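You operate a simulated robot arm through the tools that you are given. There is no shell and no other tool. Be economical: measure what you need, move in short steps, check, and stop when the job is done.

Carry out the task below with a simulated two-armed robot. There is one attempt and no reset: what you move stays moved.

## Task
Put the green spacer ring from the marking board on the parts mat and the yellow spacer ring in the wash tub.

It is judged by the outcome, as a careful person would: the job done as asked, and still so three seconds after it is handed in. It fails if anything else is knocked over, pushed out of place, dropped, spilled or broken.

## Robot
Two 7-joint arms with two-finger parallel grippers on one trunk, on a base that drives. Base frame: it is fixed to the floor where the robot stands at the start and does not move with it; the origin is under the middle of the robot, x ahead of it, y to its left, z up. Units: mm, rad, N and s.
The left shoulder is at the start at [60, 143, 941], the right one opposite. With the tool pointing down near the work surface each hand reaches from about 280 to 700 mm from the robot's upright axis, wherever it stands, measured 20 degrees to its own side. Places, roughly: parts mat [-2200, -3000, 900]; wash tub [2900, -1600, 1000]. Payload 1.57 kg a hand.
The TCP of each hand is the grasp point between the finger pads, 30 mm short of the fingertips. In the tool frame z runs along the fingers and y along their closing line. The gripper opens to 110 mm. The fingers are 24 mm wide and 12 mm thick; the gripper's body (48 by 112 mm) begins 78 mm behind the TCP.
Orientation is that of the tool frame in the base frame, as [roll, pitch, yaw] about the fixed x, y, z axes, in that order (R = Rz(yaw) Ry(pitch) Rx(roll)). With the fingers straight down and closing along the base's y, the tool's x points along the base's -x, its y along +y and its z along -z.

## Interface
- The arms move only by the tool drive_tool. It takes "left_targets", "right_targets" or both (then of equal length, played together; a hand with none holds still); each is text: rows parted by semicolons, each of 7 numbers parted by spaces: the shift along the base's x, y, z in mm, then the turn, a rotation vector about the base's x, y, z in rad, then the finger opening in mm, from 0 to 110. In form: tx ty tz wx wy wz jaw; .... A call has 1 to 8 rows; each row is the pose to reach, as a shift and turn from the pose commanded when the call began. A row lasts 0.2 s, in which the tool goes at most 50 mm and 0.15 rad; a call with a longer step from one row to the next is refused whole, and so is a gripper value outside its range. A pose out of reach is approached as far as the arm can. The call stops where the force on the tool passes 40 N (or 10 N more than at its start, if that is more) or the arm is blocked; 0.2 s more then pass. Each finger travels about 45 mm/s and halts on what it meets, pressing with about 43 N; the grip force reading is that of the motor and also rises with nothing between the fingers. The clock runs only during rows and for 0.2 s after the last one: add rows that repeat a pose to give the fingers time. The reply holds the time, the measured pose of the TCP, the force on the tool along the base axes, the opening and the grip force, in the units named above and with some noise.
- Cameras (640 x 400 px; columns grow to the right, rows downward): "scene" is now at [43.7, 18, 1550.7]; the picture's right is [0.24, -0.97, 0.00], its down [-0.74, -0.19, -0.64] and it looks along [0.62, 0.16, -0.77] (base axes); focal length 290 px, centre (320, 200). "left" rides on the left gripper at [70, -16, -141] in its tool frame; the picture's right is [0.23, 0.97, 0.00], its down [-0.86, 0.20, -0.48] and it looks along [-0.47, 0.11, 0.88] (tool axes); focal length 222 px, centre (320, 200). "right" rides on the right gripper at [70, 16, -141] in its tool frame; the picture's right is [-0.23, 0.97, 0.00], its down [-0.85, -0.20, -0.48] and it looks along [-0.47, -0.11, 0.88] (tool axes); focal length 222 px, centre (320, 200).
- capture(camera): a new picture of that camera. It takes no simulated time.
- raise_lower(by): slides the trunk up (or, below 0, down) by that many mm; the arms and the scene camera ride with it, the base frame stays. It gives what a move gives, with no picture.
- steer(legs): drives the robot by 1 to 6 legs, each [ahead, left, turn to the left] in mm, mm and rad, along the robot's own axes; the way and the turn of a leg run together, so that a leg with both is an arc; at most 1500 mm and 3.142 rad a leg. The arms and the cameras ride along, it lands a little off, and it stops where it bumps. It gives what a move gives.
- head_to(pan, tilt): turns the head with the scene camera to pan (to the left, within 1.501 rad either way) and tilt (down, from -0.506 to 1.204), counted from straight ahead of the robot. It gives what a move gives.
- measure_at(camera, pixels): for up to 12 pixels [column, row] of the newest picture of that camera ("zoom" is the newest enlarged one), the place [x, y, z] in the base frame of the surface seen there, good to about 2 mm. It takes no simulated time.
- close_up(camera, box): a new picture of the part [left, top, right, bottom] of that camera's present view, enlarged. It takes no simulated time.
- hand_in(): hands the job in; it is judged then, once.

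Work in short steps. Measure before you move; look again where a grasp or a placing could have gone wrong, and mend it. You have 80 turns and 70 pictures in all, those below and enlarged ones among them. Open the grippers and draw the arms clear of the work before you hand the job in, unless the task says otherwise; then end with one line.

The tools are called after "Call:" as a command line: name --argument value ..., lists and objects as JSON in quotes. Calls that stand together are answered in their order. drive_tool: Moves the arms, as the interface text tells. Its arguments: {"type":"object","properties":{"left_targets":{"type":"string"},"right_targets":{"type":"string"}},"required":[]} The other tools are called the same way: raise_lower (by) slides the trunk up or down; steer (legs) drives the base; head_to (pan, tilt) turns the head that bears the scene camera; capture (camera) takes a picture; measure_at (camera, pixels) gives the place of the surface under pixels of a picture; close_up (camera, box) takes an enlarged picture of a part of a camera's view; hand_in () hands the job in.

At the start:

```text
time: 0.0
left_position: [391.8, 245.3, 1084.1]
left_orientation: [-3.14, 0.001, -3.141]
left_force: [0.3, -0.3, 0.0]
left_finger_gap: 110.0
left_gripper_force: 0.1
right_position: [434.5, -152.4, 1116.6]
right_orientation: [3.141, 0.002, -3.14]
right_force: [-0.5, -0.4, -0.2]
right_finger_gap: 110.2
right_gripper_force: 0.1
trunk travel left (down, up): [-540.0, 50.0]
robot x, y, heading: [-2.2, -1.8, 0.005]
head pan, tilt: [0.244, 0.873]
```

scene: 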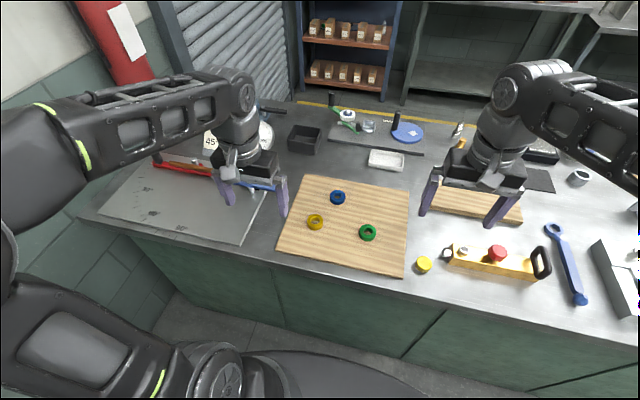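
right: 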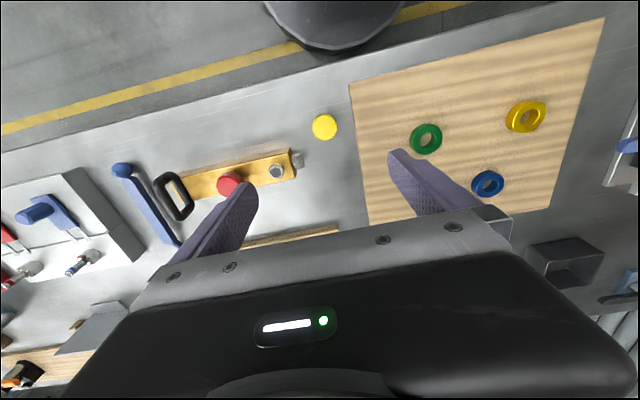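
left: 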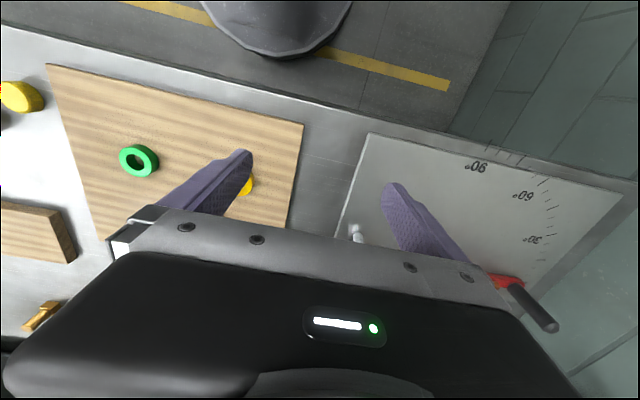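

The scene shows rings on the wooden board: blue (338,197), yellow (315,222), green (367,232). I enlarge it to measure.

Call:
close_up --camera "scene" --box '[260, 160, 460, 285]'

Call:
measure_at --camera "scene" --pixels '[[315, 217], [315, 222], [367, 228], [367, 232], [338, 197], [335, 255], [424, 263], [309, 222], [322, 222], [360, 232], [374, 232]]'

```text
3.20 times, centred on (360, 222) of scene
```

zoom: 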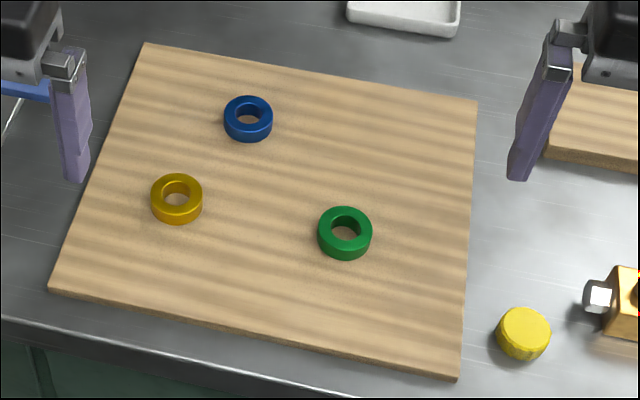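

```text
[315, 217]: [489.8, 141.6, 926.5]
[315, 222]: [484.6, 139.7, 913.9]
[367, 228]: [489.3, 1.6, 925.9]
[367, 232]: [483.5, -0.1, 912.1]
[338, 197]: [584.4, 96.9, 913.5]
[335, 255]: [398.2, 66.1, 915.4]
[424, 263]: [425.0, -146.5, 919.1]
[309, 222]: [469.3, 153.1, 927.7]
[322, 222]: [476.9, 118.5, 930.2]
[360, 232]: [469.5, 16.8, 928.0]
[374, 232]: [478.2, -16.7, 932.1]
```

Measure ring rims in the zoom picture for accurate centres.

Call:
measure_at --camera "zoom" --pixels '[[323, 228], [367, 229], [345, 211], [345, 245], [345, 230], [155, 194], [199, 194], [177, 177], [177, 210], [177, 195], [300, 235], [220, 200]]'

```text
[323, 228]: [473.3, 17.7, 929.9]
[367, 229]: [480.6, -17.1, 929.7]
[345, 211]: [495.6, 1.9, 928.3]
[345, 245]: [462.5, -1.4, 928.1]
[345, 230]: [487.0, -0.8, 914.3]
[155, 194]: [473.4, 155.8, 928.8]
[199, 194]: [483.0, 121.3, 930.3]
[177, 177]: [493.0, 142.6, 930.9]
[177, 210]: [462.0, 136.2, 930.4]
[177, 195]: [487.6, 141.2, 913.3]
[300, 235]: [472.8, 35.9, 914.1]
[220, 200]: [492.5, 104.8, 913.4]
```

Yellow's centre is about (478,139), green's about (478,0), tops at 930 on a board at 913. I move the left hand to hover over yellow.

Call:
drive_tool --left_targets "29 -36 0 0 0 0 90; 58 -72 0 0 0 0 75; 86 -106 0 0 0 0 70; 86 -106 -45 0 0 0 70; 86 -106 -90 0 0 0 70; 86 -106 -90 0 0 0 70"

Call:
capture --camera "left"

```text
time: 1.4
left_position: [477.1, 138.7, 992.9]
left_orientation: [3.141, 0.0, -3.14]
left_force: [-0.2, -0.1, 0.6]
left_finger_gap: 69.9
left_gripper_force: 0.0
right_position: [435.3, -153.2, 1116.5]
right_orientation: [3.14, 0.002, -3.141]
right_force: [-0.4, -0.2, 0.2]
right_finger_gap: 110.3
right_gripper_force: 0.1
trunk travel left (down, up): [-540.0, 50.0]
robot x, y, heading: [2.6, -0.3, 0.003]
head pan, tilt: [0.244, 0.873]
```

```text
65 pictures are left
```

left: 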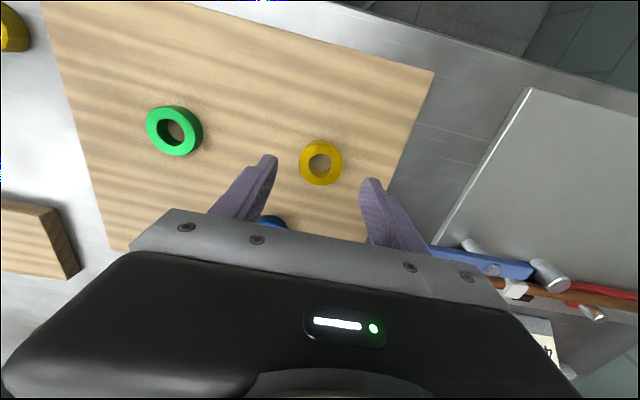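

The yellow ring sits at (320,163), between the fingers; I confirm its place.

Call:
measure_at --camera "left" --pixels '[[303, 161], [338, 161], [320, 146], [320, 177], [150, 125], [198, 132], [178, 113], [172, 149], [320, 163], [173, 131]]'

```text
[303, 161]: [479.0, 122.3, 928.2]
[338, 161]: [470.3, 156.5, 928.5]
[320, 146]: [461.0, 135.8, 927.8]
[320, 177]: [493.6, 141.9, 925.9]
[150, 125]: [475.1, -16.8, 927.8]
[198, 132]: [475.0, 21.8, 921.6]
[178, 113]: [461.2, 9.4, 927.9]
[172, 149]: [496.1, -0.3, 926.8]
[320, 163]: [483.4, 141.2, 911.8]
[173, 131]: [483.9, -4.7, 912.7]
```

Centre agrees at (477,139). I descend 47 mm and close.

Call:
drive_tool --left_targets "0 0 -24 0 0 0 70; 0 0 -47 0 0 0 70; 0 0 -47 0 0 0 25; 0 0 -47 0 0 0 25; 0 0 -47 0 0 0 25; 0 0 -47 0 0 0 25; 0 0 -47 0 0 0 25"

```text
time: 3.0
left_position: [477.8, 139.1, 946.8]
left_orientation: [-3.141, 0.0, 3.141]
left_force: [0.0, 0.7, -1.1]
left_finger_gap: 40.1
left_gripper_force: 42.9
right_position: [435.1, -153.2, 1115.5]
right_orientation: [3.141, 0.002, -3.138]
right_force: [-0.2, 0.7, 0.6]
right_finger_gap: 109.9
right_gripper_force: 0.0
trunk travel left (down, up): [-540.0, 50.0]
robot x, y, heading: [1.0, 4.2, 0.002]
head pan, tilt: [0.244, 0.873]
```

Gripped at 40 mm. I lift yellow and draw left aside.

Call:
drive_tool --left_targets "0 0 45 0 0 0 25; 0 0 90 0 0 0 25; 0 0 138 0 0 0 25; -30 35 138 0 0 0 25; -60 70 138 0 0 0 25; -86 106 138 0 0 0 25"

Call:
drive_tool --right_targets "12 45 -20 0 0 0 90; 24 90 -40 0 0 0 75; 36 130 -60 0 0 0 70; 42 152 -90 0 0 0 70; 42 152 -123 0 0 0 70; 42 152 -123 0 0 0 70"

Call:
capture --camera "right"

```text
time: 4.4
left_position: [391.1, 245.9, 1085.8]
left_orientation: [3.142, 0.0, 3.141]
left_force: [0.0, 0.4, -0.3]
left_finger_gap: 40.0
left_gripper_force: 43.4
right_position: [435.3, -152.3, 1116.1]
right_orientation: [3.14, 0.003, -3.141]
right_force: [0.2, -0.2, 0.1]
right_finger_gap: 110.0
right_gripper_force: 0.0
trunk travel left (down, up): [-540.0, 50.0]
robot x, y, heading: [-0.6, 0.6, -0.001]
head pan, tilt: [0.244, 0.873]
```

```text
refused: row 1 steps farther than a row can; nothing moved
```

```text
64 pictures are left
```

right: 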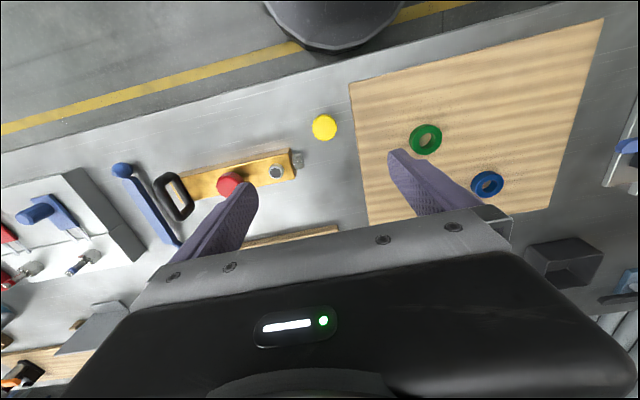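

The right move was refused for step length; I resend it with shorter steps to hover over green at (478,1).

Call:
drive_tool --right_targets "12 40 0 0 0 0 90; 24 80 0 0 0 0 75; 36 120 0 0 0 0 70; 42 152 -30 0 0 0 70; 42 152 -75 0 0 0 70; 42 152 -122 0 0 0 70; 42 152 -122 0 0 0 70"

Call:
capture --camera "right"

```text
time: 6.0
left_position: [390.2, 244.9, 1084.5]
left_orientation: [-3.141, 0.0, -3.141]
left_force: [-0.2, 0.8, -0.5]
left_finger_gap: 40.1
left_gripper_force: 42.7
right_position: [477.3, -0.4, 995.6]
right_orientation: [3.141, 0.002, -3.138]
right_force: [-0.1, 0.1, 0.6]
right_finger_gap: 70.2
right_gripper_force: 0.1
trunk travel left (down, up): [-540.0, 50.0]
robot x, y, heading: [-1.9, 3.1, -0.008]
head pan, tilt: [0.244, 0.873]
```

```text
63 pictures are left
```

right: 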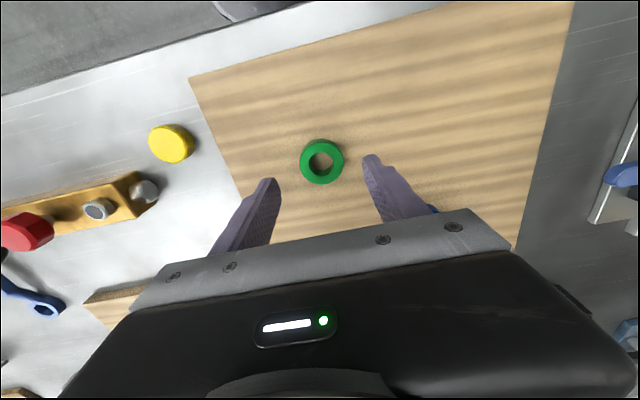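

Green at (321,161) is centred like yellow was. Descend 49 mm and close.

Call:
drive_tool --right_targets "0 0 -25 0 0 0 70; 0 0 -49 0 0 0 70; 0 0 -49 0 0 0 25; 0 0 -49 0 0 0 25; 0 0 -49 0 0 0 25; 0 0 -49 0 0 0 25; 0 0 -49 0 0 0 25"

Call:
drive_tool --right_targets "0 0 45 0 0 0 25; 0 0 90 0 0 0 25; 0 0 135 0 0 0 25; 0 0 170 0 0 0 25; -12 -45 170 0 0 0 25; -24 -90 170 0 0 0 25; -42 -130 170 0 0 0 25; -42 -152 170 0 0 0 25"

Call:
capture --camera "scene"

```text
time: 7.6
left_position: [390.9, 244.1, 1085.5]
left_orientation: [-3.141, 0.0, 3.141]
left_force: [-0.1, 0.2, -0.9]
left_finger_gap: 40.1
left_gripper_force: 42.4
right_position: [476.3, -2.3, 945.7]
right_orientation: [3.141, 0.001, 3.141]
right_force: [0.0, -0.1, -0.1]
right_finger_gap: 39.9
right_gripper_force: 43.3
trunk travel left (down, up): [-540.0, 50.0]
robot x, y, heading: [4.1, -3.0, 0.004]
head pan, tilt: [0.244, 0.873]
```

```text
time: 9.4
left_position: [391.4, 244.9, 1085.1]
left_orientation: [3.14, 0.0, -3.141]
left_force: [0.2, -0.1, -0.7]
left_finger_gap: 40.0
left_gripper_force: 42.6
right_position: [436.4, -154.5, 1115.7]
right_orientation: [3.141, 0.001, -3.139]
right_force: [0.6, 0.1, -1.4]
right_finger_gap: 40.0
right_gripper_force: 43.0
right hand out of reach, approached as far as the arm can: row 4
trunk travel left (down, up): [-540.0, 50.0]
robot x, y, heading: [2.4, -1.3, -0.002]
head pan, tilt: [0.244, 0.873]
```

```text
62 pictures are left
```

scene: 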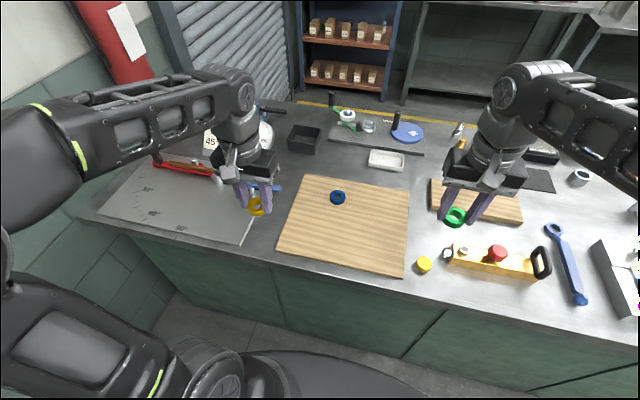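

Both rings are held. I look around to find the tub (ahead right) and the mat (behind right).

Call:
head_to --pan -0.7 --tilt 0.35

Call:
capture --camera "scene"

Call:
head_to --pan -1.5 --tilt 0.4

Call:
capture --camera "scene"

Call:
head_to --pan 1.5 --tilt 0.4

Call:
capture --camera "scene"

```text
time: 10.6
left_position: [391.7, 245.6, 1084.3]
left_orientation: [-3.141, 0.001, -3.142]
left_force: [0.0, 0.1, -0.9]
left_finger_gap: 40.0
left_gripper_force: 43.1
right_position: [437.2, -153.0, 1117.0]
right_orientation: [-3.141, 0.001, -3.14]
right_force: [0.1, -0.2, -1.0]
right_finger_gap: 40.4
right_gripper_force: 43.5
trunk travel left (down, up): [-540.0, 50.0]
robot x, y, heading: [0.5, -2.5, 0.001]
head pan, tilt: [-0.7, 0.351]
```

```text
61 pictures are left
```

scene: 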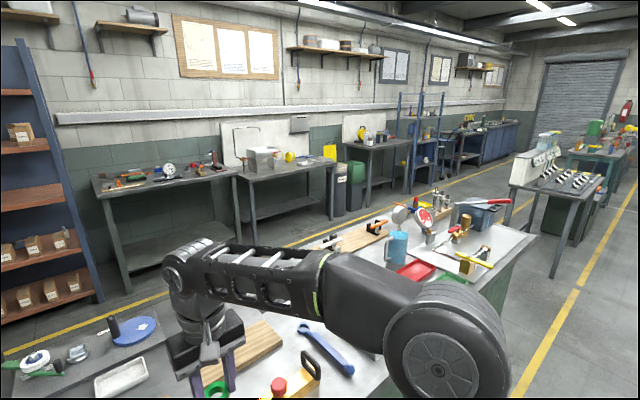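

```text
time: 11.8
left_position: [390.9, 245.2, 1084.9]
left_orientation: [-3.14, 0.0, 3.139]
left_force: [0.0, 0.3, -0.6]
left_finger_gap: 39.9
left_gripper_force: 43.1
right_position: [436.7, -153.6, 1116.7]
right_orientation: [-3.141, 0.0, -3.139]
right_force: [-0.8, 0.0, -1.4]
right_finger_gap: 39.8
right_gripper_force: 42.8
trunk travel left (down, up): [-540.0, 50.0]
robot x, y, heading: [-2.4, 1.1, 0.004]
head pan, tilt: [-1.499, 0.4]
```

```text
60 pictures are left
```

scene: 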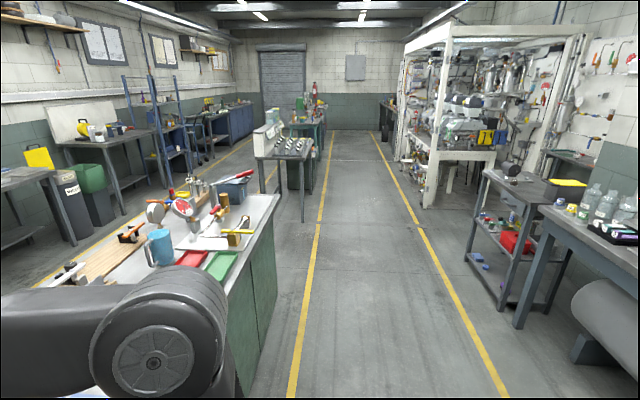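

```text
time: 14.4
left_position: [390.7, 243.8, 1085.2]
left_orientation: [-3.141, -0.001, 3.142]
left_force: [-1.0, 0.9, -1.0]
left_finger_gap: 40.0
left_gripper_force: 42.1
right_position: [436.8, -153.6, 1116.9]
right_orientation: [-3.141, 0.001, -3.141]
right_force: [0.6, 0.0, -1.7]
right_finger_gap: 39.9
right_gripper_force: 43.5
trunk travel left (down, up): [-540.0, 50.0]
robot x, y, heading: [-0.4, 2.3, -0.001]
head pan, tilt: [1.499, 0.4]
```

```text
59 pictures are left
```

scene: 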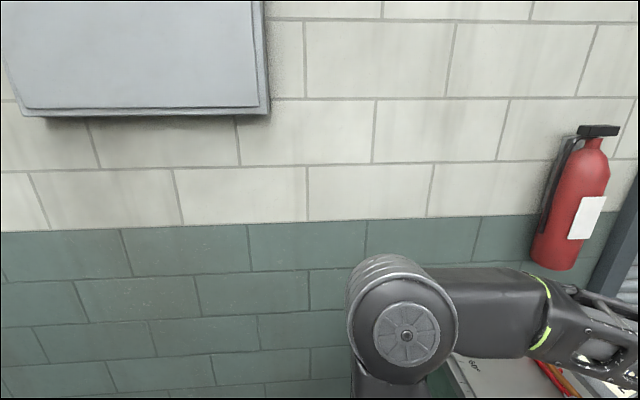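

I return to the right view and measure floor and table features to plan the drive.

Call:
head_to --pan -1.5 --tilt 0.4

Call:
capture --camera "scene"

Call:
measure_at --camera "scene" --pixels '[[278, 197], [293, 395], [500, 395], [430, 205], [520, 325], [572, 358], [545, 210], [625, 232], [605, 300], [485, 175], [630, 262], [300, 222]]'

Call:
head_to --pan -0.5 --tilt 0.35

Call:
capture --camera "scene"

```text
time: 17.0
left_position: [391.2, 245.0, 1085.0]
left_orientation: [3.141, 0.0, -3.141]
left_force: [-0.8, -0.1, -1.0]
left_finger_gap: 39.9
left_gripper_force: 43.1
right_position: [435.9, -153.1, 1116.3]
right_orientation: [3.141, 0.001, -3.14]
right_force: [-0.5, 0.1, -0.8]
right_finger_gap: 39.9
right_gripper_force: 42.9
trunk travel left (down, up): [-540.0, 50.0]
robot x, y, heading: [1.2, -2.6, -0.001]
head pan, tilt: [-1.499, 0.4]
```

```text
58 pictures are left
```

scene: 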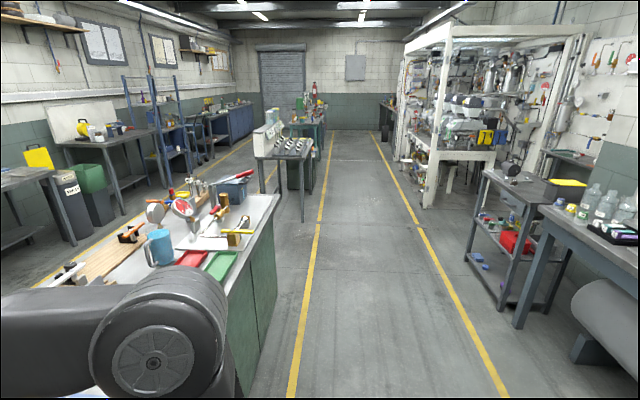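

```text
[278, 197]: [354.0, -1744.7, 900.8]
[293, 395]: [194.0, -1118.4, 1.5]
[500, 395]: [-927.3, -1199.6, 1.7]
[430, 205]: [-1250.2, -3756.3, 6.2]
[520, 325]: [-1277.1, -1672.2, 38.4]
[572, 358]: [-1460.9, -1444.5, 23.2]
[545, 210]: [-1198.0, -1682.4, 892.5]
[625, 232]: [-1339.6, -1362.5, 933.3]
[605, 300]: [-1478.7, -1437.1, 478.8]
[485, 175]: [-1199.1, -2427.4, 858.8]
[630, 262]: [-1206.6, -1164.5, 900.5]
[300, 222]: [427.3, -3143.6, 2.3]
```

```text
time: 18.2
left_position: [390.8, 244.2, 1084.4]
left_orientation: [3.142, 0.0, 3.141]
left_force: [0.7, 0.0, -0.7]
left_finger_gap: 39.9
left_gripper_force: 43.0
right_position: [436.7, -153.4, 1115.7]
right_orientation: [3.141, 0.001, -3.141]
right_force: [-0.6, -1.0, -1.1]
right_finger_gap: 40.0
right_gripper_force: 42.4
trunk travel left (down, up): [-540.0, 50.0]
robot x, y, heading: [-3.0, -0.5, -0.002]
head pan, tilt: [-0.499, 0.351]
```

```text
57 pictures are left
```

scene: 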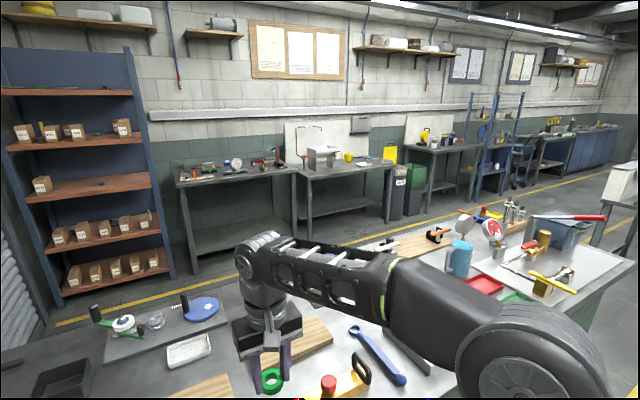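

The tub candidate is the silver box near (320,157). I measure it and its table, the floor in front, and bench end.

Call:
measure_at --camera "scene" --pixels '[[322, 165], [310, 160], [349, 157], [300, 175], [360, 177], [390, 160], [308, 240], [386, 220], [390, 233], [262, 236], [404, 215], [638, 262]]'

Call:
close_up --camera "scene" --box '[270, 110, 430, 210]'

```text
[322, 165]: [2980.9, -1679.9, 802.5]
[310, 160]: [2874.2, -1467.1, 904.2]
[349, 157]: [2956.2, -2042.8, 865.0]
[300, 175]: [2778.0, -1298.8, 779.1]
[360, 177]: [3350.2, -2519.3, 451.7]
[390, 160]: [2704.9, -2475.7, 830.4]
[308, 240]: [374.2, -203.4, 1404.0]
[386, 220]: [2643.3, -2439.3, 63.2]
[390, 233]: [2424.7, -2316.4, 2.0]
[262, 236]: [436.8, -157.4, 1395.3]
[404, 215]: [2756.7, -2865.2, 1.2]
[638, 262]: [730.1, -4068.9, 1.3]
```

```text
4.00 times, centred on (350, 160) of scene
```

zoom: 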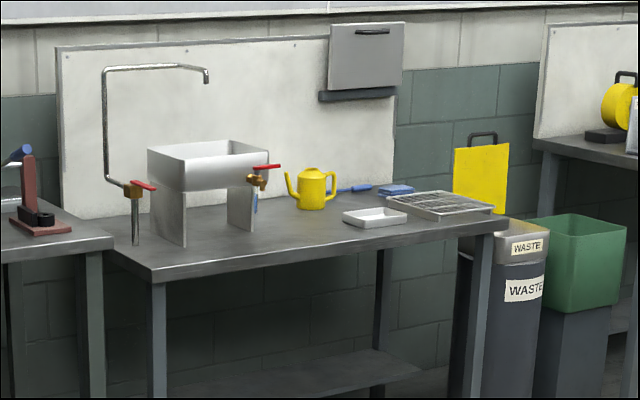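

Measure the tub rims in the zoom.

Call:
measure_at --camera "zoom" --pixels '[[150, 150], [185, 165], [266, 155], [225, 142], [220, 175], [225, 149], [240, 152], [205, 75], [135, 195], [155, 278], [480, 225], [262, 180]]'

Call:
head_to --pan -1.1 --tilt 0.45

Call:
capture --camera "scene"

```text
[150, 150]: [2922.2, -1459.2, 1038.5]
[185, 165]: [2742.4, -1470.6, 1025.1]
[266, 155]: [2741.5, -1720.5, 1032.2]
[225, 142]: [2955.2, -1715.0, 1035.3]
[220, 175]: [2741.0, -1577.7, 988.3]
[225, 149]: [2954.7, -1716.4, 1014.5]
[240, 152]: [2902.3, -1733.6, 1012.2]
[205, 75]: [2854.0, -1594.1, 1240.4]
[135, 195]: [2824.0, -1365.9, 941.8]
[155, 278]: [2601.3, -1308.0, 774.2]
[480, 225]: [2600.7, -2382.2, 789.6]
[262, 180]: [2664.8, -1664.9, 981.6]
```

```text
time: 19.2
left_position: [391.4, 244.0, 1085.9]
left_orientation: [3.141, 0.001, 3.141]
left_force: [-0.1, 0.0, -1.0]
left_finger_gap: 40.0
left_gripper_force: 42.8
right_position: [436.9, -153.2, 1115.3]
right_orientation: [-3.14, 0.002, -3.14]
right_force: [-0.4, 0.7, -1.4]
right_finger_gap: 39.9
right_gripper_force: 43.0
trunk travel left (down, up): [-540.0, 50.0]
robot x, y, heading: [-0.6, -1.8, 0.0]
head pan, tilt: [-1.1, 0.45]
```

```text
55 pictures are left
```

scene: 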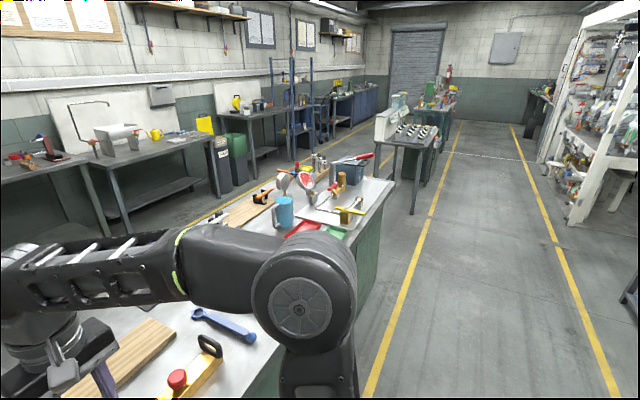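

Measure the passage at the end of the bench: bench corners, next table and floor lines.

Call:
measure_at --camera "scene" --pixels '[[394, 182], [330, 157], [376, 140], [415, 214], [392, 180], [372, 395], [615, 395], [212, 198], [238, 190], [330, 240], [245, 195], [570, 222]]'

```text
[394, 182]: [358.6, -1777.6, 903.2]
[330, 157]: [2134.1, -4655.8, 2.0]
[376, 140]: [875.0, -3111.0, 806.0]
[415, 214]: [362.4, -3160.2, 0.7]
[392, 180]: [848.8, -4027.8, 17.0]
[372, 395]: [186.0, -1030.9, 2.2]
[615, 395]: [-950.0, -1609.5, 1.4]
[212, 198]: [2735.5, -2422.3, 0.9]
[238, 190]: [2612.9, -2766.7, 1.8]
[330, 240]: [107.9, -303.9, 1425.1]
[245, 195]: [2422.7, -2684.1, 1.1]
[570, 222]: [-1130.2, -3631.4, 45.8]
```

The aisle runs x≈-1200..330, free down to y≈-3000. I back off, turn right, and drive down the aisle.

Call:
steer --legs '[[-430, 0, 0], [0, 0, -1.571], [1500, 0, 0], [1000, 0, 0]]'

Call:
head_to --pan -1.1 --tilt 0.4

Call:
capture --camera "scene"

```text
time: 37.5
left_position: [-227.0, -2894.4, 1084.2]
left_orientation: [-3.141, 0.0, 1.548]
left_force: [0.0, 0.3, -1.5]
left_finger_gap: 39.9
left_gripper_force: 43.1
right_position: [-625.9, -2930.7, 1115.1]
right_orientation: [-3.141, 0.002, 1.548]
right_force: [0.5, -0.5, -1.6]
right_finger_gap: 40.0
right_gripper_force: 42.7
trunk travel left (down, up): [-540.0, 50.0]
robot x, y, heading: [-460.2, -2500.8, -1.601]
head pan, tilt: [-1.1, 0.45]
```

```text
time: 38.1
left_position: [-227.4, -2894.9, 1084.6]
left_orientation: [3.14, 0.0, 1.549]
left_force: [-0.9, 0.0, -1.2]
left_finger_gap: 40.1
left_gripper_force: 42.9
right_position: [-625.6, -2930.8, 1116.7]
right_orientation: [3.139, 0.003, 1.548]
right_force: [0.2, 0.3, -1.3]
right_finger_gap: 40.0
right_gripper_force: 43.2
trunk travel left (down, up): [-540.0, 50.0]
robot x, y, heading: [-462.0, -2498.3, -1.597]
head pan, tilt: [-1.1, 0.4]
```

```text
54 pictures are left
```

scene: 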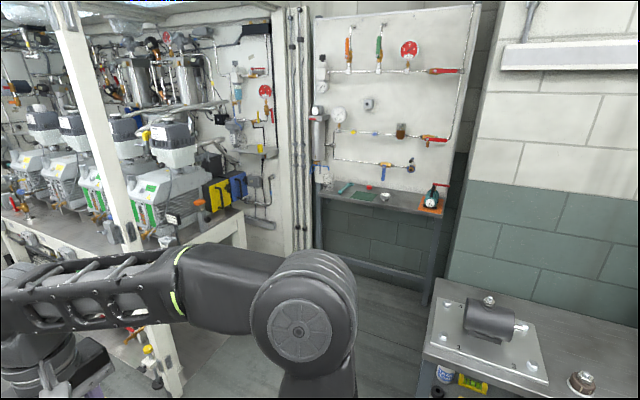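

A wall bench shows a green mat near (363,194) with small items. I enlarge and measure.

Call:
close_up --camera "scene" --box '[300, 165, 476, 275]'

Call:
measure_at --camera "scene" --pixels '[[363, 195], [325, 195], [440, 213], [430, 300], [360, 340], [431, 209], [438, 290], [182, 385], [150, 285], [190, 250], [520, 310], [428, 365]]'

```text
3.64 times, centred on (388, 220) of scene
```

zoom: 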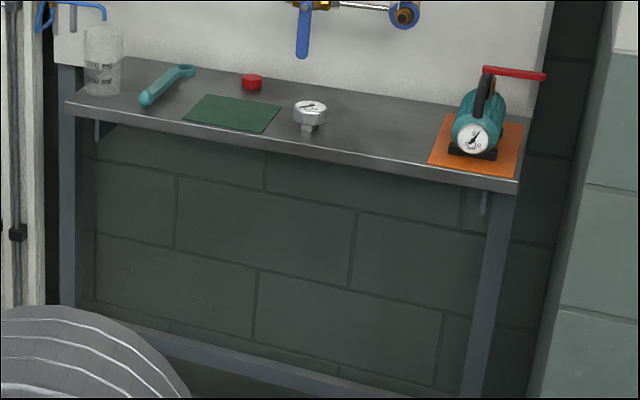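

```text
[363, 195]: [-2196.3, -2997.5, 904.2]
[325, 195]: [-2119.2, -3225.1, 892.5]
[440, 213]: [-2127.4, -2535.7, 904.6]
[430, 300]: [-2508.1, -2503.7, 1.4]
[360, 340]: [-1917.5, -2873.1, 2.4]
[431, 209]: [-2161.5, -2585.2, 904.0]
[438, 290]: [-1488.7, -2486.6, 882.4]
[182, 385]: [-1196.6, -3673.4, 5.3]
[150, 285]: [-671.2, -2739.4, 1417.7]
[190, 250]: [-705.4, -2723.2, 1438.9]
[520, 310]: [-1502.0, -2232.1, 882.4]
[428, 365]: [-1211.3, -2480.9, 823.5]
```

This matches the parts mat. I measure its corners and neighbours.

Call:
measure_at --camera "zoom" --pixels '[[203, 97], [278, 106], [258, 131], [187, 120], [232, 113], [310, 118], [252, 82], [150, 97], [310, 155], [440, 165], [90, 108]]'

```text
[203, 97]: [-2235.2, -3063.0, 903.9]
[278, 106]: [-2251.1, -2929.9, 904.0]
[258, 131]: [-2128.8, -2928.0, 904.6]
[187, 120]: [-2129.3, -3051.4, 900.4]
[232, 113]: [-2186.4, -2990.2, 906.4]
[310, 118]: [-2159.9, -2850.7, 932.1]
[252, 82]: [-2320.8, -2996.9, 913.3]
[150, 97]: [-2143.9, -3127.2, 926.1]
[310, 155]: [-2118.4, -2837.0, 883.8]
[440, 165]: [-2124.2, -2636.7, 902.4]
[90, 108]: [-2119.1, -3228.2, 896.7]
```

Mat centre is (-2190,-2994), z 904. I drive to y≈-3060, turn to face -x and advance partway.

Call:
steer --legs '[[560, 0, 0], [0, 0, -1.545], [700, 0, 0]]'

Call:
head_to --pan 0.0 --tilt 0.6

Call:
capture --camera "scene"

```text
time: 48.6
left_position: [-1572.2, -3301.8, 1085.2]
left_orientation: [3.141, -0.001, -0.003]
left_force: [0.0, 0.1, -1.3]
left_finger_gap: 40.2
left_gripper_force: 42.4
right_position: [-1615.9, -2903.9, 1117.0]
right_orientation: [-3.142, 0.002, -0.002]
right_force: [-0.1, 0.2, -0.6]
right_finger_gap: 39.9
right_gripper_force: 43.5
trunk travel left (down, up): [-540.0, 50.0]
robot x, y, heading: [-1176.5, -3058.2, 3.139]
head pan, tilt: [-1.1, 0.4]
```

```text
time: 49.9
left_position: [-1570.8, -3302.7, 1085.7]
left_orientation: [-3.141, 0.001, -0.003]
left_force: [-0.7, 0.4, -0.9]
left_finger_gap: 39.7
left_gripper_force: 42.8
right_position: [-1614.1, -2903.1, 1116.2]
right_orientation: [3.141, 0.002, -0.002]
right_force: [-0.3, 0.9, -0.8]
right_finger_gap: 40.1
right_gripper_force: 43.2
trunk travel left (down, up): [-540.0, 50.0]
robot x, y, heading: [-1179.4, -3059.0, 3.134]
head pan, tilt: [0.0, 0.6]
```

```text
52 pictures are left
```

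scene: 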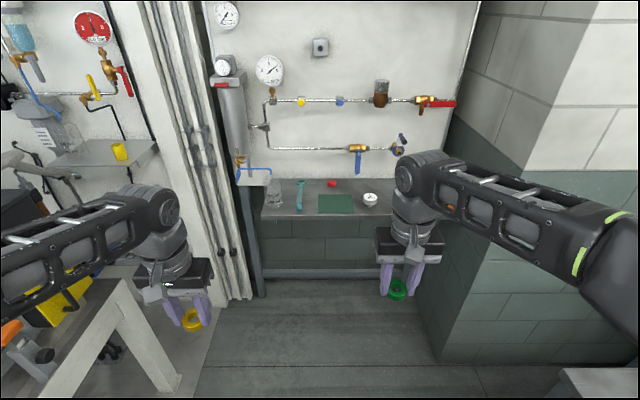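

I measure the side clearances (right wall, left rack) and pipework over the bench.

Call:
measure_at --camera "scene" --pixels '[[438, 355], [520, 200], [470, 160], [178, 385], [120, 290], [235, 290], [358, 160], [395, 150], [270, 70], [245, 172], [335, 205], [310, 147]]'

```text
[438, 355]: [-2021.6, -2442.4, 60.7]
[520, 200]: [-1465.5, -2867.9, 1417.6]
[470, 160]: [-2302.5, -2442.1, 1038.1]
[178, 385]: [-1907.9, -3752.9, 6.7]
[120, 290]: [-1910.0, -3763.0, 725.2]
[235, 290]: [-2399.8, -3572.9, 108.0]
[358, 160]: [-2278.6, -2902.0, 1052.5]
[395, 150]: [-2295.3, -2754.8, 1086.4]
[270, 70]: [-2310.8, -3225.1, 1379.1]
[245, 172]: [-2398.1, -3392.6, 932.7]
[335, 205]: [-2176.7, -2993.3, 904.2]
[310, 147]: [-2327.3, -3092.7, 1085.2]
```

Valve handles reach only x≈-2279, so placing at (-2172,-2994) is clear. I advance 446 mm.

Call:
steer --legs '[[446, 0, 0.004]]'

Call:
capture --camera "right"

Call:
capture --camera "scene"

```text
time: 52.6
left_position: [-2017.9, -3301.9, 1085.8]
left_orientation: [-3.14, -0.001, -0.003]
left_force: [0.0, -0.3, -0.6]
left_finger_gap: 40.1
left_gripper_force: 43.5
right_position: [-2063.3, -2902.4, 1116.6]
right_orientation: [3.142, 0.004, 0.0]
right_force: [-0.7, -0.1, -1.6]
right_finger_gap: 39.7
right_gripper_force: 42.6
trunk travel left (down, up): [-540.0, 50.0]
robot x, y, heading: [-1626.7, -3055.2, 3.136]
head pan, tilt: [0.0, 0.6]
```

```text
51 pictures are left
```

right: 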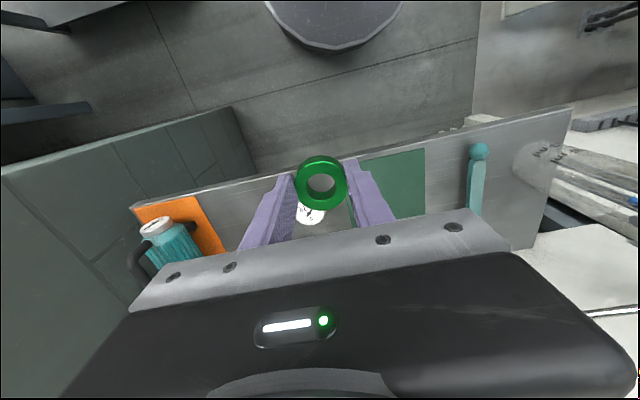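

```text
50 pictures are left
```

scene: 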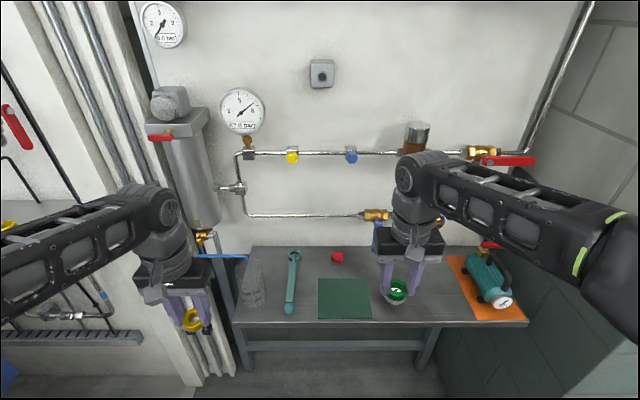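

Clear. I move the right hand across to above the mat, (-2172,-2994), staying high first.

Call:
drive_tool --right_targets "0 -45 0 0 0 0 25; 0 -92 0 0 0 0 25; -45 -92 0 0 0 0 25; -90 -92 0 0 0 0 25; -109 -92 -40 0 0 0 25; -109 -92 -85 0 0 0 25; -109 -92 -130 0 0 0 25; -109 -92 -140 0 0 0 25"

Call:
capture --camera "right"

Call:
capture --camera "scene"

```text
time: 54.4
left_position: [-2018.2, -3301.2, 1085.3]
left_orientation: [3.141, -0.001, -0.002]
left_force: [0.0, -0.1, -1.4]
left_finger_gap: 40.0
left_gripper_force: 42.9
right_position: [-2171.6, -2995.2, 977.8]
right_orientation: [3.141, 0.002, -0.002]
right_force: [-0.2, 0.1, -1.1]
right_finger_gap: 39.8
right_gripper_force: 43.4
right hand out of reach, approached as far as the arm can: row 4
trunk travel left (down, up): [-540.0, 50.0]
robot x, y, heading: [-1625.4, -3060.4, 3.142]
head pan, tilt: [0.0, 0.6]
```

```text
49 pictures are left
```

right: 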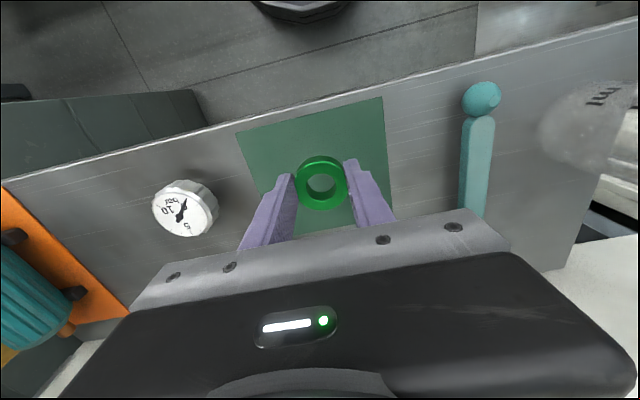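

```text
48 pictures are left
```

scene: 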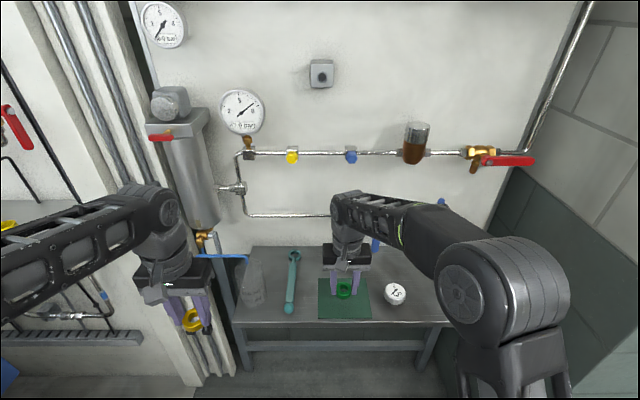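

Ring is over the mat. I lower to about 938 and open.

Call:
drive_tool --right_targets "0 0 -20 0 0 0 25; 0 0 -36 0 0 0 25; 0 0 -40 0 0 0 25; 0 0 -40 0 0 0 44; 0 0 -40 0 0 0 64; 0 0 -40 0 0 0 64; 0 0 -40 0 0 0 64"

Call:
drive_tool --right_targets "0 0 30 0 0 0 64; 0 0 75 0 0 0 64; 0 0 120 0 0 0 64; 0 0 165 0 0 0 64; 45 0 178 0 0 0 64; 90 0 178 0 0 0 64; 109 40 178 0 0 0 64; 109 80 178 0 0 0 64"

Call:
close_up --camera "scene" --box '[230, 230, 430, 355]'

```text
time: 56.0
left_position: [-2018.2, -3302.9, 1086.1]
left_orientation: [3.141, -0.001, -0.003]
left_force: [-0.4, 0.2, -0.7]
left_finger_gap: 40.2
left_gripper_force: 43.3
right_position: [-2172.2, -2994.5, 936.6]
right_orientation: [3.141, 0.003, 0.001]
right_force: [0.1, -0.2, -0.2]
right_finger_gap: 64.2
right_gripper_force: 0.1
trunk travel left (down, up): [-540.0, 50.0]
robot x, y, heading: [-1625.8, -3059.7, 3.14]
head pan, tilt: [0.0, 0.6]
```

```text
time: 57.8
left_position: [-2018.1, -3300.5, 1085.4]
left_orientation: [3.141, -0.001, -0.001]
left_force: [-0.9, 0.4, -1.3]
left_finger_gap: 40.2
left_gripper_force: 43.0
right_position: [-2063.7, -2913.7, 1113.6]
right_orientation: [3.14, 0.0, 0.001]
right_force: [0.4, -0.1, -0.1]
right_finger_gap: 64.0
right_gripper_force: 0.1
right hand out of reach, approached as far as the arm can: row 4
trunk travel left (down, up): [-540.0, 50.0]
robot x, y, heading: [-1626.0, -3057.6, 3.137]
head pan, tilt: [0.0, 0.6]
```

```text
3.20 times, centred on (330, 292) of scene
```

zoom: 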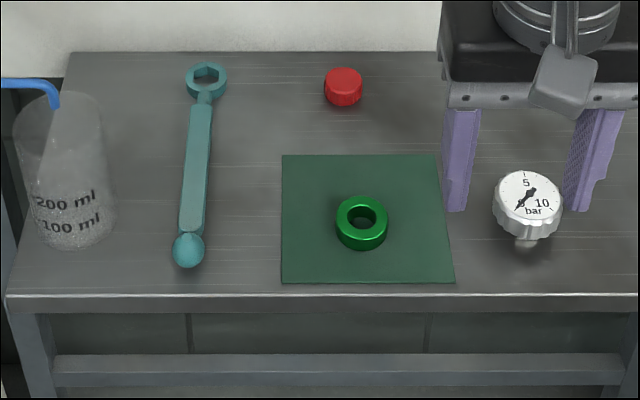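

Green sits well on the mat. Now I back out, turn to +y, go to the cross passage, and turn to +x.

Call:
steer --legs '[[-1140, 0, 0], [0, 0, -1.571], [620, 0, 0], [0, 0, -1.571]]'

Call:
head_to --pan 0.0 --tilt 0.45

Call:
capture --camera "scene"

```text
time: 74.3
left_position: [-93.1, -2207.6, 1085.7]
left_orientation: [-3.141, 0.001, 3.131]
left_force: [0.2, 0.0, -1.6]
left_finger_gap: 39.8
left_gripper_force: 42.6
right_position: [-51.2, -2593.7, 1114.3]
right_orientation: [-3.141, 0.001, 3.133]
right_force: [-0.7, 0.0, -0.4]
right_finger_gap: 63.7
right_gripper_force: 0.1
trunk travel left (down, up): [-540.0, 50.0]
robot x, y, heading: [-488.1, -2447.1, -0.012]
head pan, tilt: [0.0, 0.6]
```

```text
time: 75.0
left_position: [-93.6, -2208.0, 1085.8]
left_orientation: [3.14, 0.0, 3.131]
left_force: [-0.1, 0.1, -0.9]
left_finger_gap: 40.0
left_gripper_force: 43.0
right_position: [-51.3, -2595.0, 1113.6]
right_orientation: [-3.14, 0.002, 3.134]
right_force: [-0.3, -0.1, -0.8]
right_finger_gap: 64.0
right_gripper_force: 0.0
trunk travel left (down, up): [-540.0, 50.0]
robot x, y, heading: [-487.3, -2445.9, -0.017]
head pan, tilt: [0.0, 0.45]
```

```text
46 pictures are left
```

scene: 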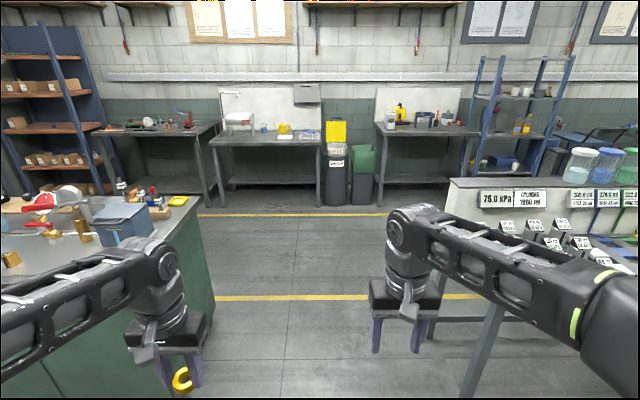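

I check the gap between the bench end and the right-hand table.

Call:
measure_at --camera "scene" --pixels '[[200, 205], [213, 320], [150, 262], [447, 190], [445, 260], [470, 390], [500, 305], [215, 235], [300, 215], [300, 298], [127, 240], [450, 180]]'

```text
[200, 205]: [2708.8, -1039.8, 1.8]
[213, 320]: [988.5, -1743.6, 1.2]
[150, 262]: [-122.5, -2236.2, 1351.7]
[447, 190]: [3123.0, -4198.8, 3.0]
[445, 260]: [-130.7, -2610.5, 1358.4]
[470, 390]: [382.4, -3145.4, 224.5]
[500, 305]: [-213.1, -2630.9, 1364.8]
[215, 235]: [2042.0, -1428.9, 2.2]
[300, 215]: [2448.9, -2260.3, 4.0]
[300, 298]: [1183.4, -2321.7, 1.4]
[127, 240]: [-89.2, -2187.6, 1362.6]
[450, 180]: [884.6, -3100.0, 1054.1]
```

Gap is y -1744..-3100, robot centred. I drive through, then sidestep left to line up with the tub.

Call:
steer --legs '[[0, 0, 0.015], [1200, 0, 0], [1050, 0, 0], [0, 640, 0]]'

Call:
head_to --pan 0.2 --tilt 0.5

Call:
capture --camera "scene"

```text
time: 89.6
left_position: [2169.3, -1580.7, 1085.1]
left_orientation: [3.14, 0.001, 3.129]
left_force: [-0.1, 0.1, -2.2]
left_finger_gap: 40.0
left_gripper_force: 42.7
right_position: [2209.7, -1968.7, 1114.4]
right_orientation: [-3.14, 0.001, 3.13]
right_force: [0.4, -0.1, -0.5]
right_finger_gap: 63.8
right_gripper_force: 0.0
trunk travel left (down, up): [-540.0, 50.0]
robot x, y, heading: [1773.0, -1823.5, -0.01]
head pan, tilt: [0.0, 0.45]
```

```text
time: 90.3
left_position: [2168.2, -1582.0, 1084.7]
left_orientation: [-3.14, 0.0, 3.128]
left_force: [0.7, 0.1, -1.6]
left_finger_gap: 39.9
left_gripper_force: 42.7
right_position: [2209.6, -1969.1, 1114.6]
right_orientation: [3.141, 0.002, 3.129]
right_force: [-0.4, 0.2, 0.4]
right_finger_gap: 64.2
right_gripper_force: 0.0
trunk travel left (down, up): [-540.0, 50.0]
robot x, y, heading: [1774.8, -1822.1, -0.017]
head pan, tilt: [0.201, 0.499]
```

```text
45 pictures are left
```

scene: 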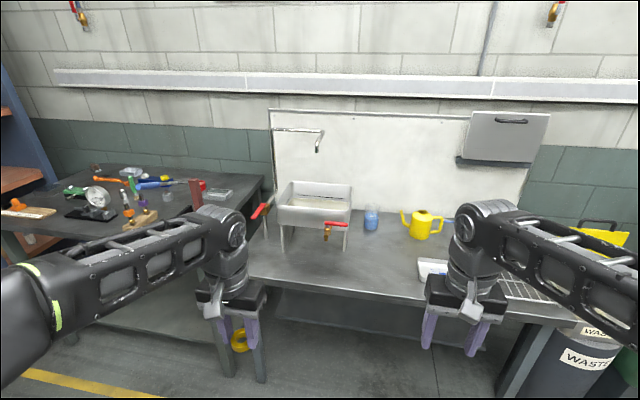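

The tub is at (315,205) with spout above and a tap in front. I enlarge and measure it.

Call:
close_up --camera "scene" --box '[240, 115, 400, 215]'

Call:
measure_at --camera "scene" --pixels '[[283, 205], [347, 212], [293, 182], [350, 185], [315, 203], [317, 150], [330, 235], [262, 208], [320, 196], [315, 222], [275, 130], [300, 262]]'

```text
4.00 times, centred on (320, 165) of scene
```

zoom: 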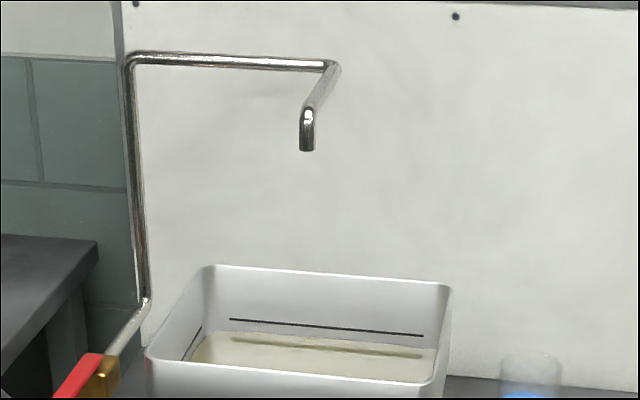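

```text
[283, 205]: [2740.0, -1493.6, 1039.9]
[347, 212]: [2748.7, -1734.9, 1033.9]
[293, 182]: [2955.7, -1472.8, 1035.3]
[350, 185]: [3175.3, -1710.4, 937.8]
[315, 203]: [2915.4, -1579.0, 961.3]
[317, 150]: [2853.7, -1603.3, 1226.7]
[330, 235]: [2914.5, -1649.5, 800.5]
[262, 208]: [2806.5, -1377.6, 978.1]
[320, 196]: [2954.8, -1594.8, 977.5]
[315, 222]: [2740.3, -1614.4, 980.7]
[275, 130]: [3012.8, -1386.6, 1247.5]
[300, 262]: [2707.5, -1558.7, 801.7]
```

Rim z≈1037, interior x 2745–2955, spout tip at (2854,-1603,1227). I plan to place at (2790,-1665), clear of the spout. I raise the trunk and drive closer.

Call:
measure_at --camera "zoom" --pixels '[[320, 365], [230, 345], [410, 355], [330, 330], [200, 350], [430, 370], [445, 290], [395, 395], [400, 372]]'

Call:
raise_lower --by 50

Call:
steer --legs '[[470, 0, 0.015]]'

Call:
head_to --pan 0.25 --tilt 0.75

Call:
capture --camera "scene"

Call:
capture --camera "left"

```text
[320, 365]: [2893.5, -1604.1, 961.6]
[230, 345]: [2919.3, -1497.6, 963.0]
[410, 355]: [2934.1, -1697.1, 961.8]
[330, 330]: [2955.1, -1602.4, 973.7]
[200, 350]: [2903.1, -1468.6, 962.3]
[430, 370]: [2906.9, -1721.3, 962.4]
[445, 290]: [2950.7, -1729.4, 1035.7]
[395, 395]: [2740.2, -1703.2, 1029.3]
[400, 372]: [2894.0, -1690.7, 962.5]
```

```text
time: 91.3
left_position: [2168.0, -1582.5, 1134.8]
left_orientation: [-3.141, 0.0, 3.129]
left_force: [0.1, 0.0, -2.0]
left_finger_gap: 40.1
left_gripper_force: 43.1
right_position: [2209.9, -1969.7, 1165.0]
right_orientation: [3.14, 0.001, 3.129]
right_force: [-0.5, 0.1, 0.3]
right_finger_gap: 63.9
right_gripper_force: 0.1
trunk travel left (down, up): [-590.0, 0.0]
robot x, y, heading: [1775.9, -1822.1, -0.008]
head pan, tilt: [0.201, 0.499]
```

```text
time: 94.1
left_position: [2636.4, -1580.7, 1135.6]
left_orientation: [-3.14, 0.001, 3.139]
left_force: [0.3, -0.3, -0.6]
left_finger_gap: 40.1
left_gripper_force: 42.4
right_position: [2682.8, -1966.6, 1164.7]
right_orientation: [3.141, 0.002, 3.141]
right_force: [0.7, -0.1, -0.2]
right_finger_gap: 63.8
right_gripper_force: 0.1
trunk travel left (down, up): [-590.0, 0.0]
robot x, y, heading: [2241.6, -1826.9, -0.0]
head pan, tilt: [0.201, 0.499]
```

```text
time: 94.8
left_position: [2635.9, -1581.5, 1135.2]
left_orientation: [3.142, 0.0, 3.141]
left_force: [0.2, -0.7, -1.2]
left_finger_gap: 40.0
left_gripper_force: 43.5
right_position: [2681.3, -1967.5, 1164.6]
right_orientation: [-3.141, 0.003, 3.141]
right_force: [-0.8, 0.3, 0.2]
right_finger_gap: 64.0
right_gripper_force: 0.0
trunk travel left (down, up): [-590.0, 0.0]
robot x, y, heading: [2251.1, -1823.9, -0.001]
head pan, tilt: [0.25, 0.75]
```

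```text
43 pictures are left
```

scene: 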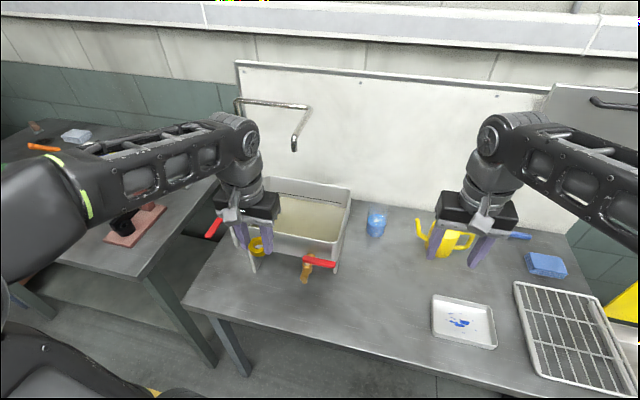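

```text
42 pictures are left
```

left: 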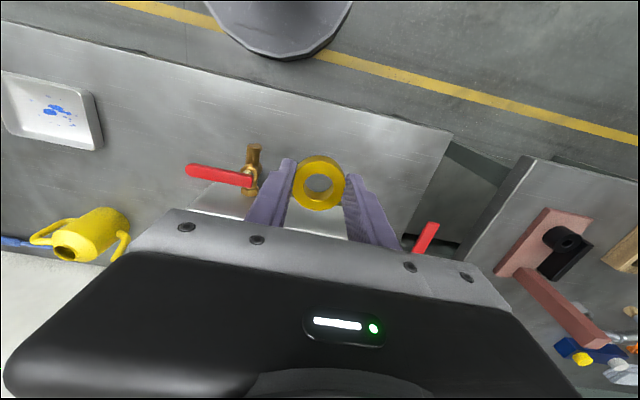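

Right hand is well over the can. Tub floor is z≈962. I move left sideways first, then forward to (2787,-1670).

Call:
drive_tool --left_targets "0 -45 0 0 0 0 25; 0 -89 0 0 0 0 25; 45 -89 0 0 0 0 25; 90 -89 0 0 0 0 25; 130 -89 0 0 0 0 25; 151 -89 0 0 0 0 25; 151 -89 0 0 0 0 25"

Call:
capture --camera "scene"

Call:
capture --camera "left"

```text
time: 96.4
left_position: [2788.2, -1670.4, 1135.0]
left_orientation: [3.141, 0.001, 3.14]
left_force: [-0.4, 1.2, -1.3]
left_finger_gap: 40.0
left_gripper_force: 43.2
right_position: [2682.1, -1967.4, 1164.8]
right_orientation: [-3.141, 0.002, 3.141]
right_force: [0.3, 0.3, -0.4]
right_finger_gap: 64.1
right_gripper_force: 0.1
trunk travel left (down, up): [-590.0, 0.0]
robot x, y, heading: [2247.3, -1825.1, -0.002]
head pan, tilt: [0.25, 0.75]
```

```text
41 pictures are left
```

scene: 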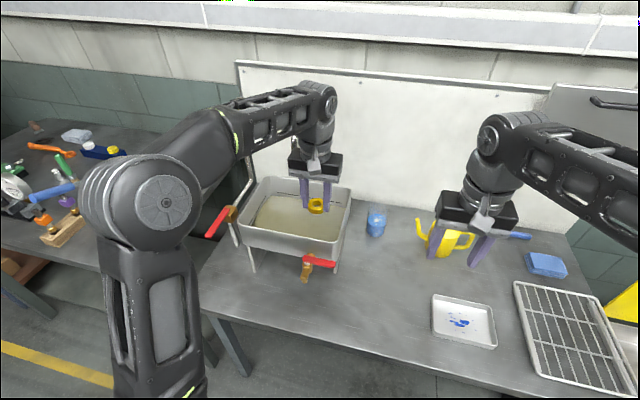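

```text
40 pictures are left
```

left: 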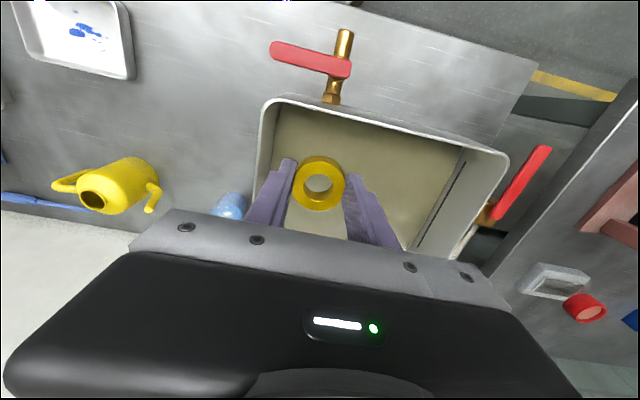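

Ring and fingers are inside the tub outline. I lower 110 mm, check, then finish.

Call:
drive_tool --left_targets "0 0 -40 0 0 0 25; 0 0 -80 0 0 0 25; 0 0 -110 0 0 0 25; 0 0 -110 0 0 0 25"

Call:
capture --camera "left"

Call:
close_up --camera "scene" --box '[220, 80, 380, 280]'

```text
time: 97.4
left_position: [2787.5, -1669.3, 1023.4]
left_orientation: [-3.141, 0.0, -3.14]
left_force: [-0.4, 0.0, -0.2]
left_finger_gap: 39.9
left_gripper_force: 42.7
right_position: [2681.2, -1967.5, 1165.5]
right_orientation: [-3.141, 0.002, -3.141]
right_force: [-0.3, -0.8, 0.6]
right_finger_gap: 64.1
right_gripper_force: 0.0
trunk travel left (down, up): [-590.0, 0.0]
robot x, y, heading: [2242.9, -1825.8, -0.004]
head pan, tilt: [0.25, 0.75]
```

```text
39 pictures are left
```

left: 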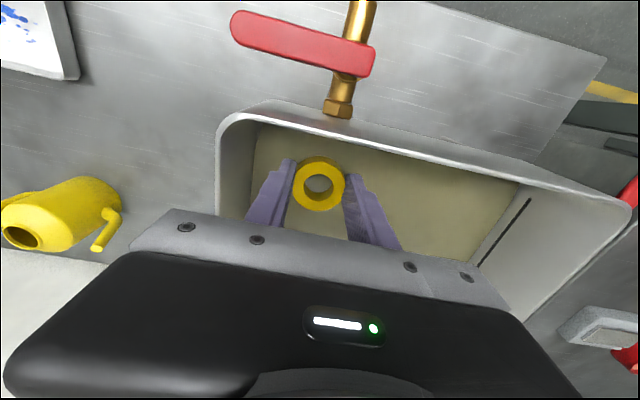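

```text
2.00 times, centred on (300, 180) of scene
```

zoom: 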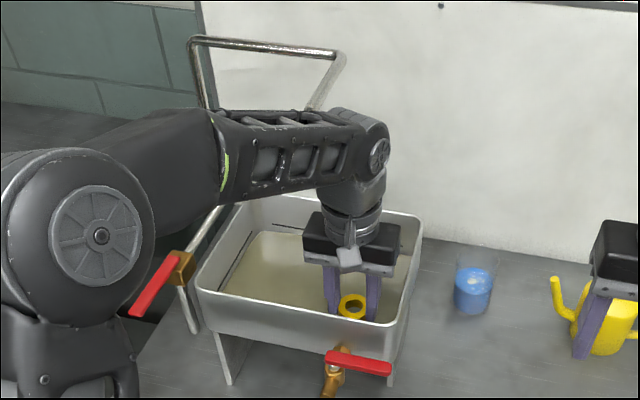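

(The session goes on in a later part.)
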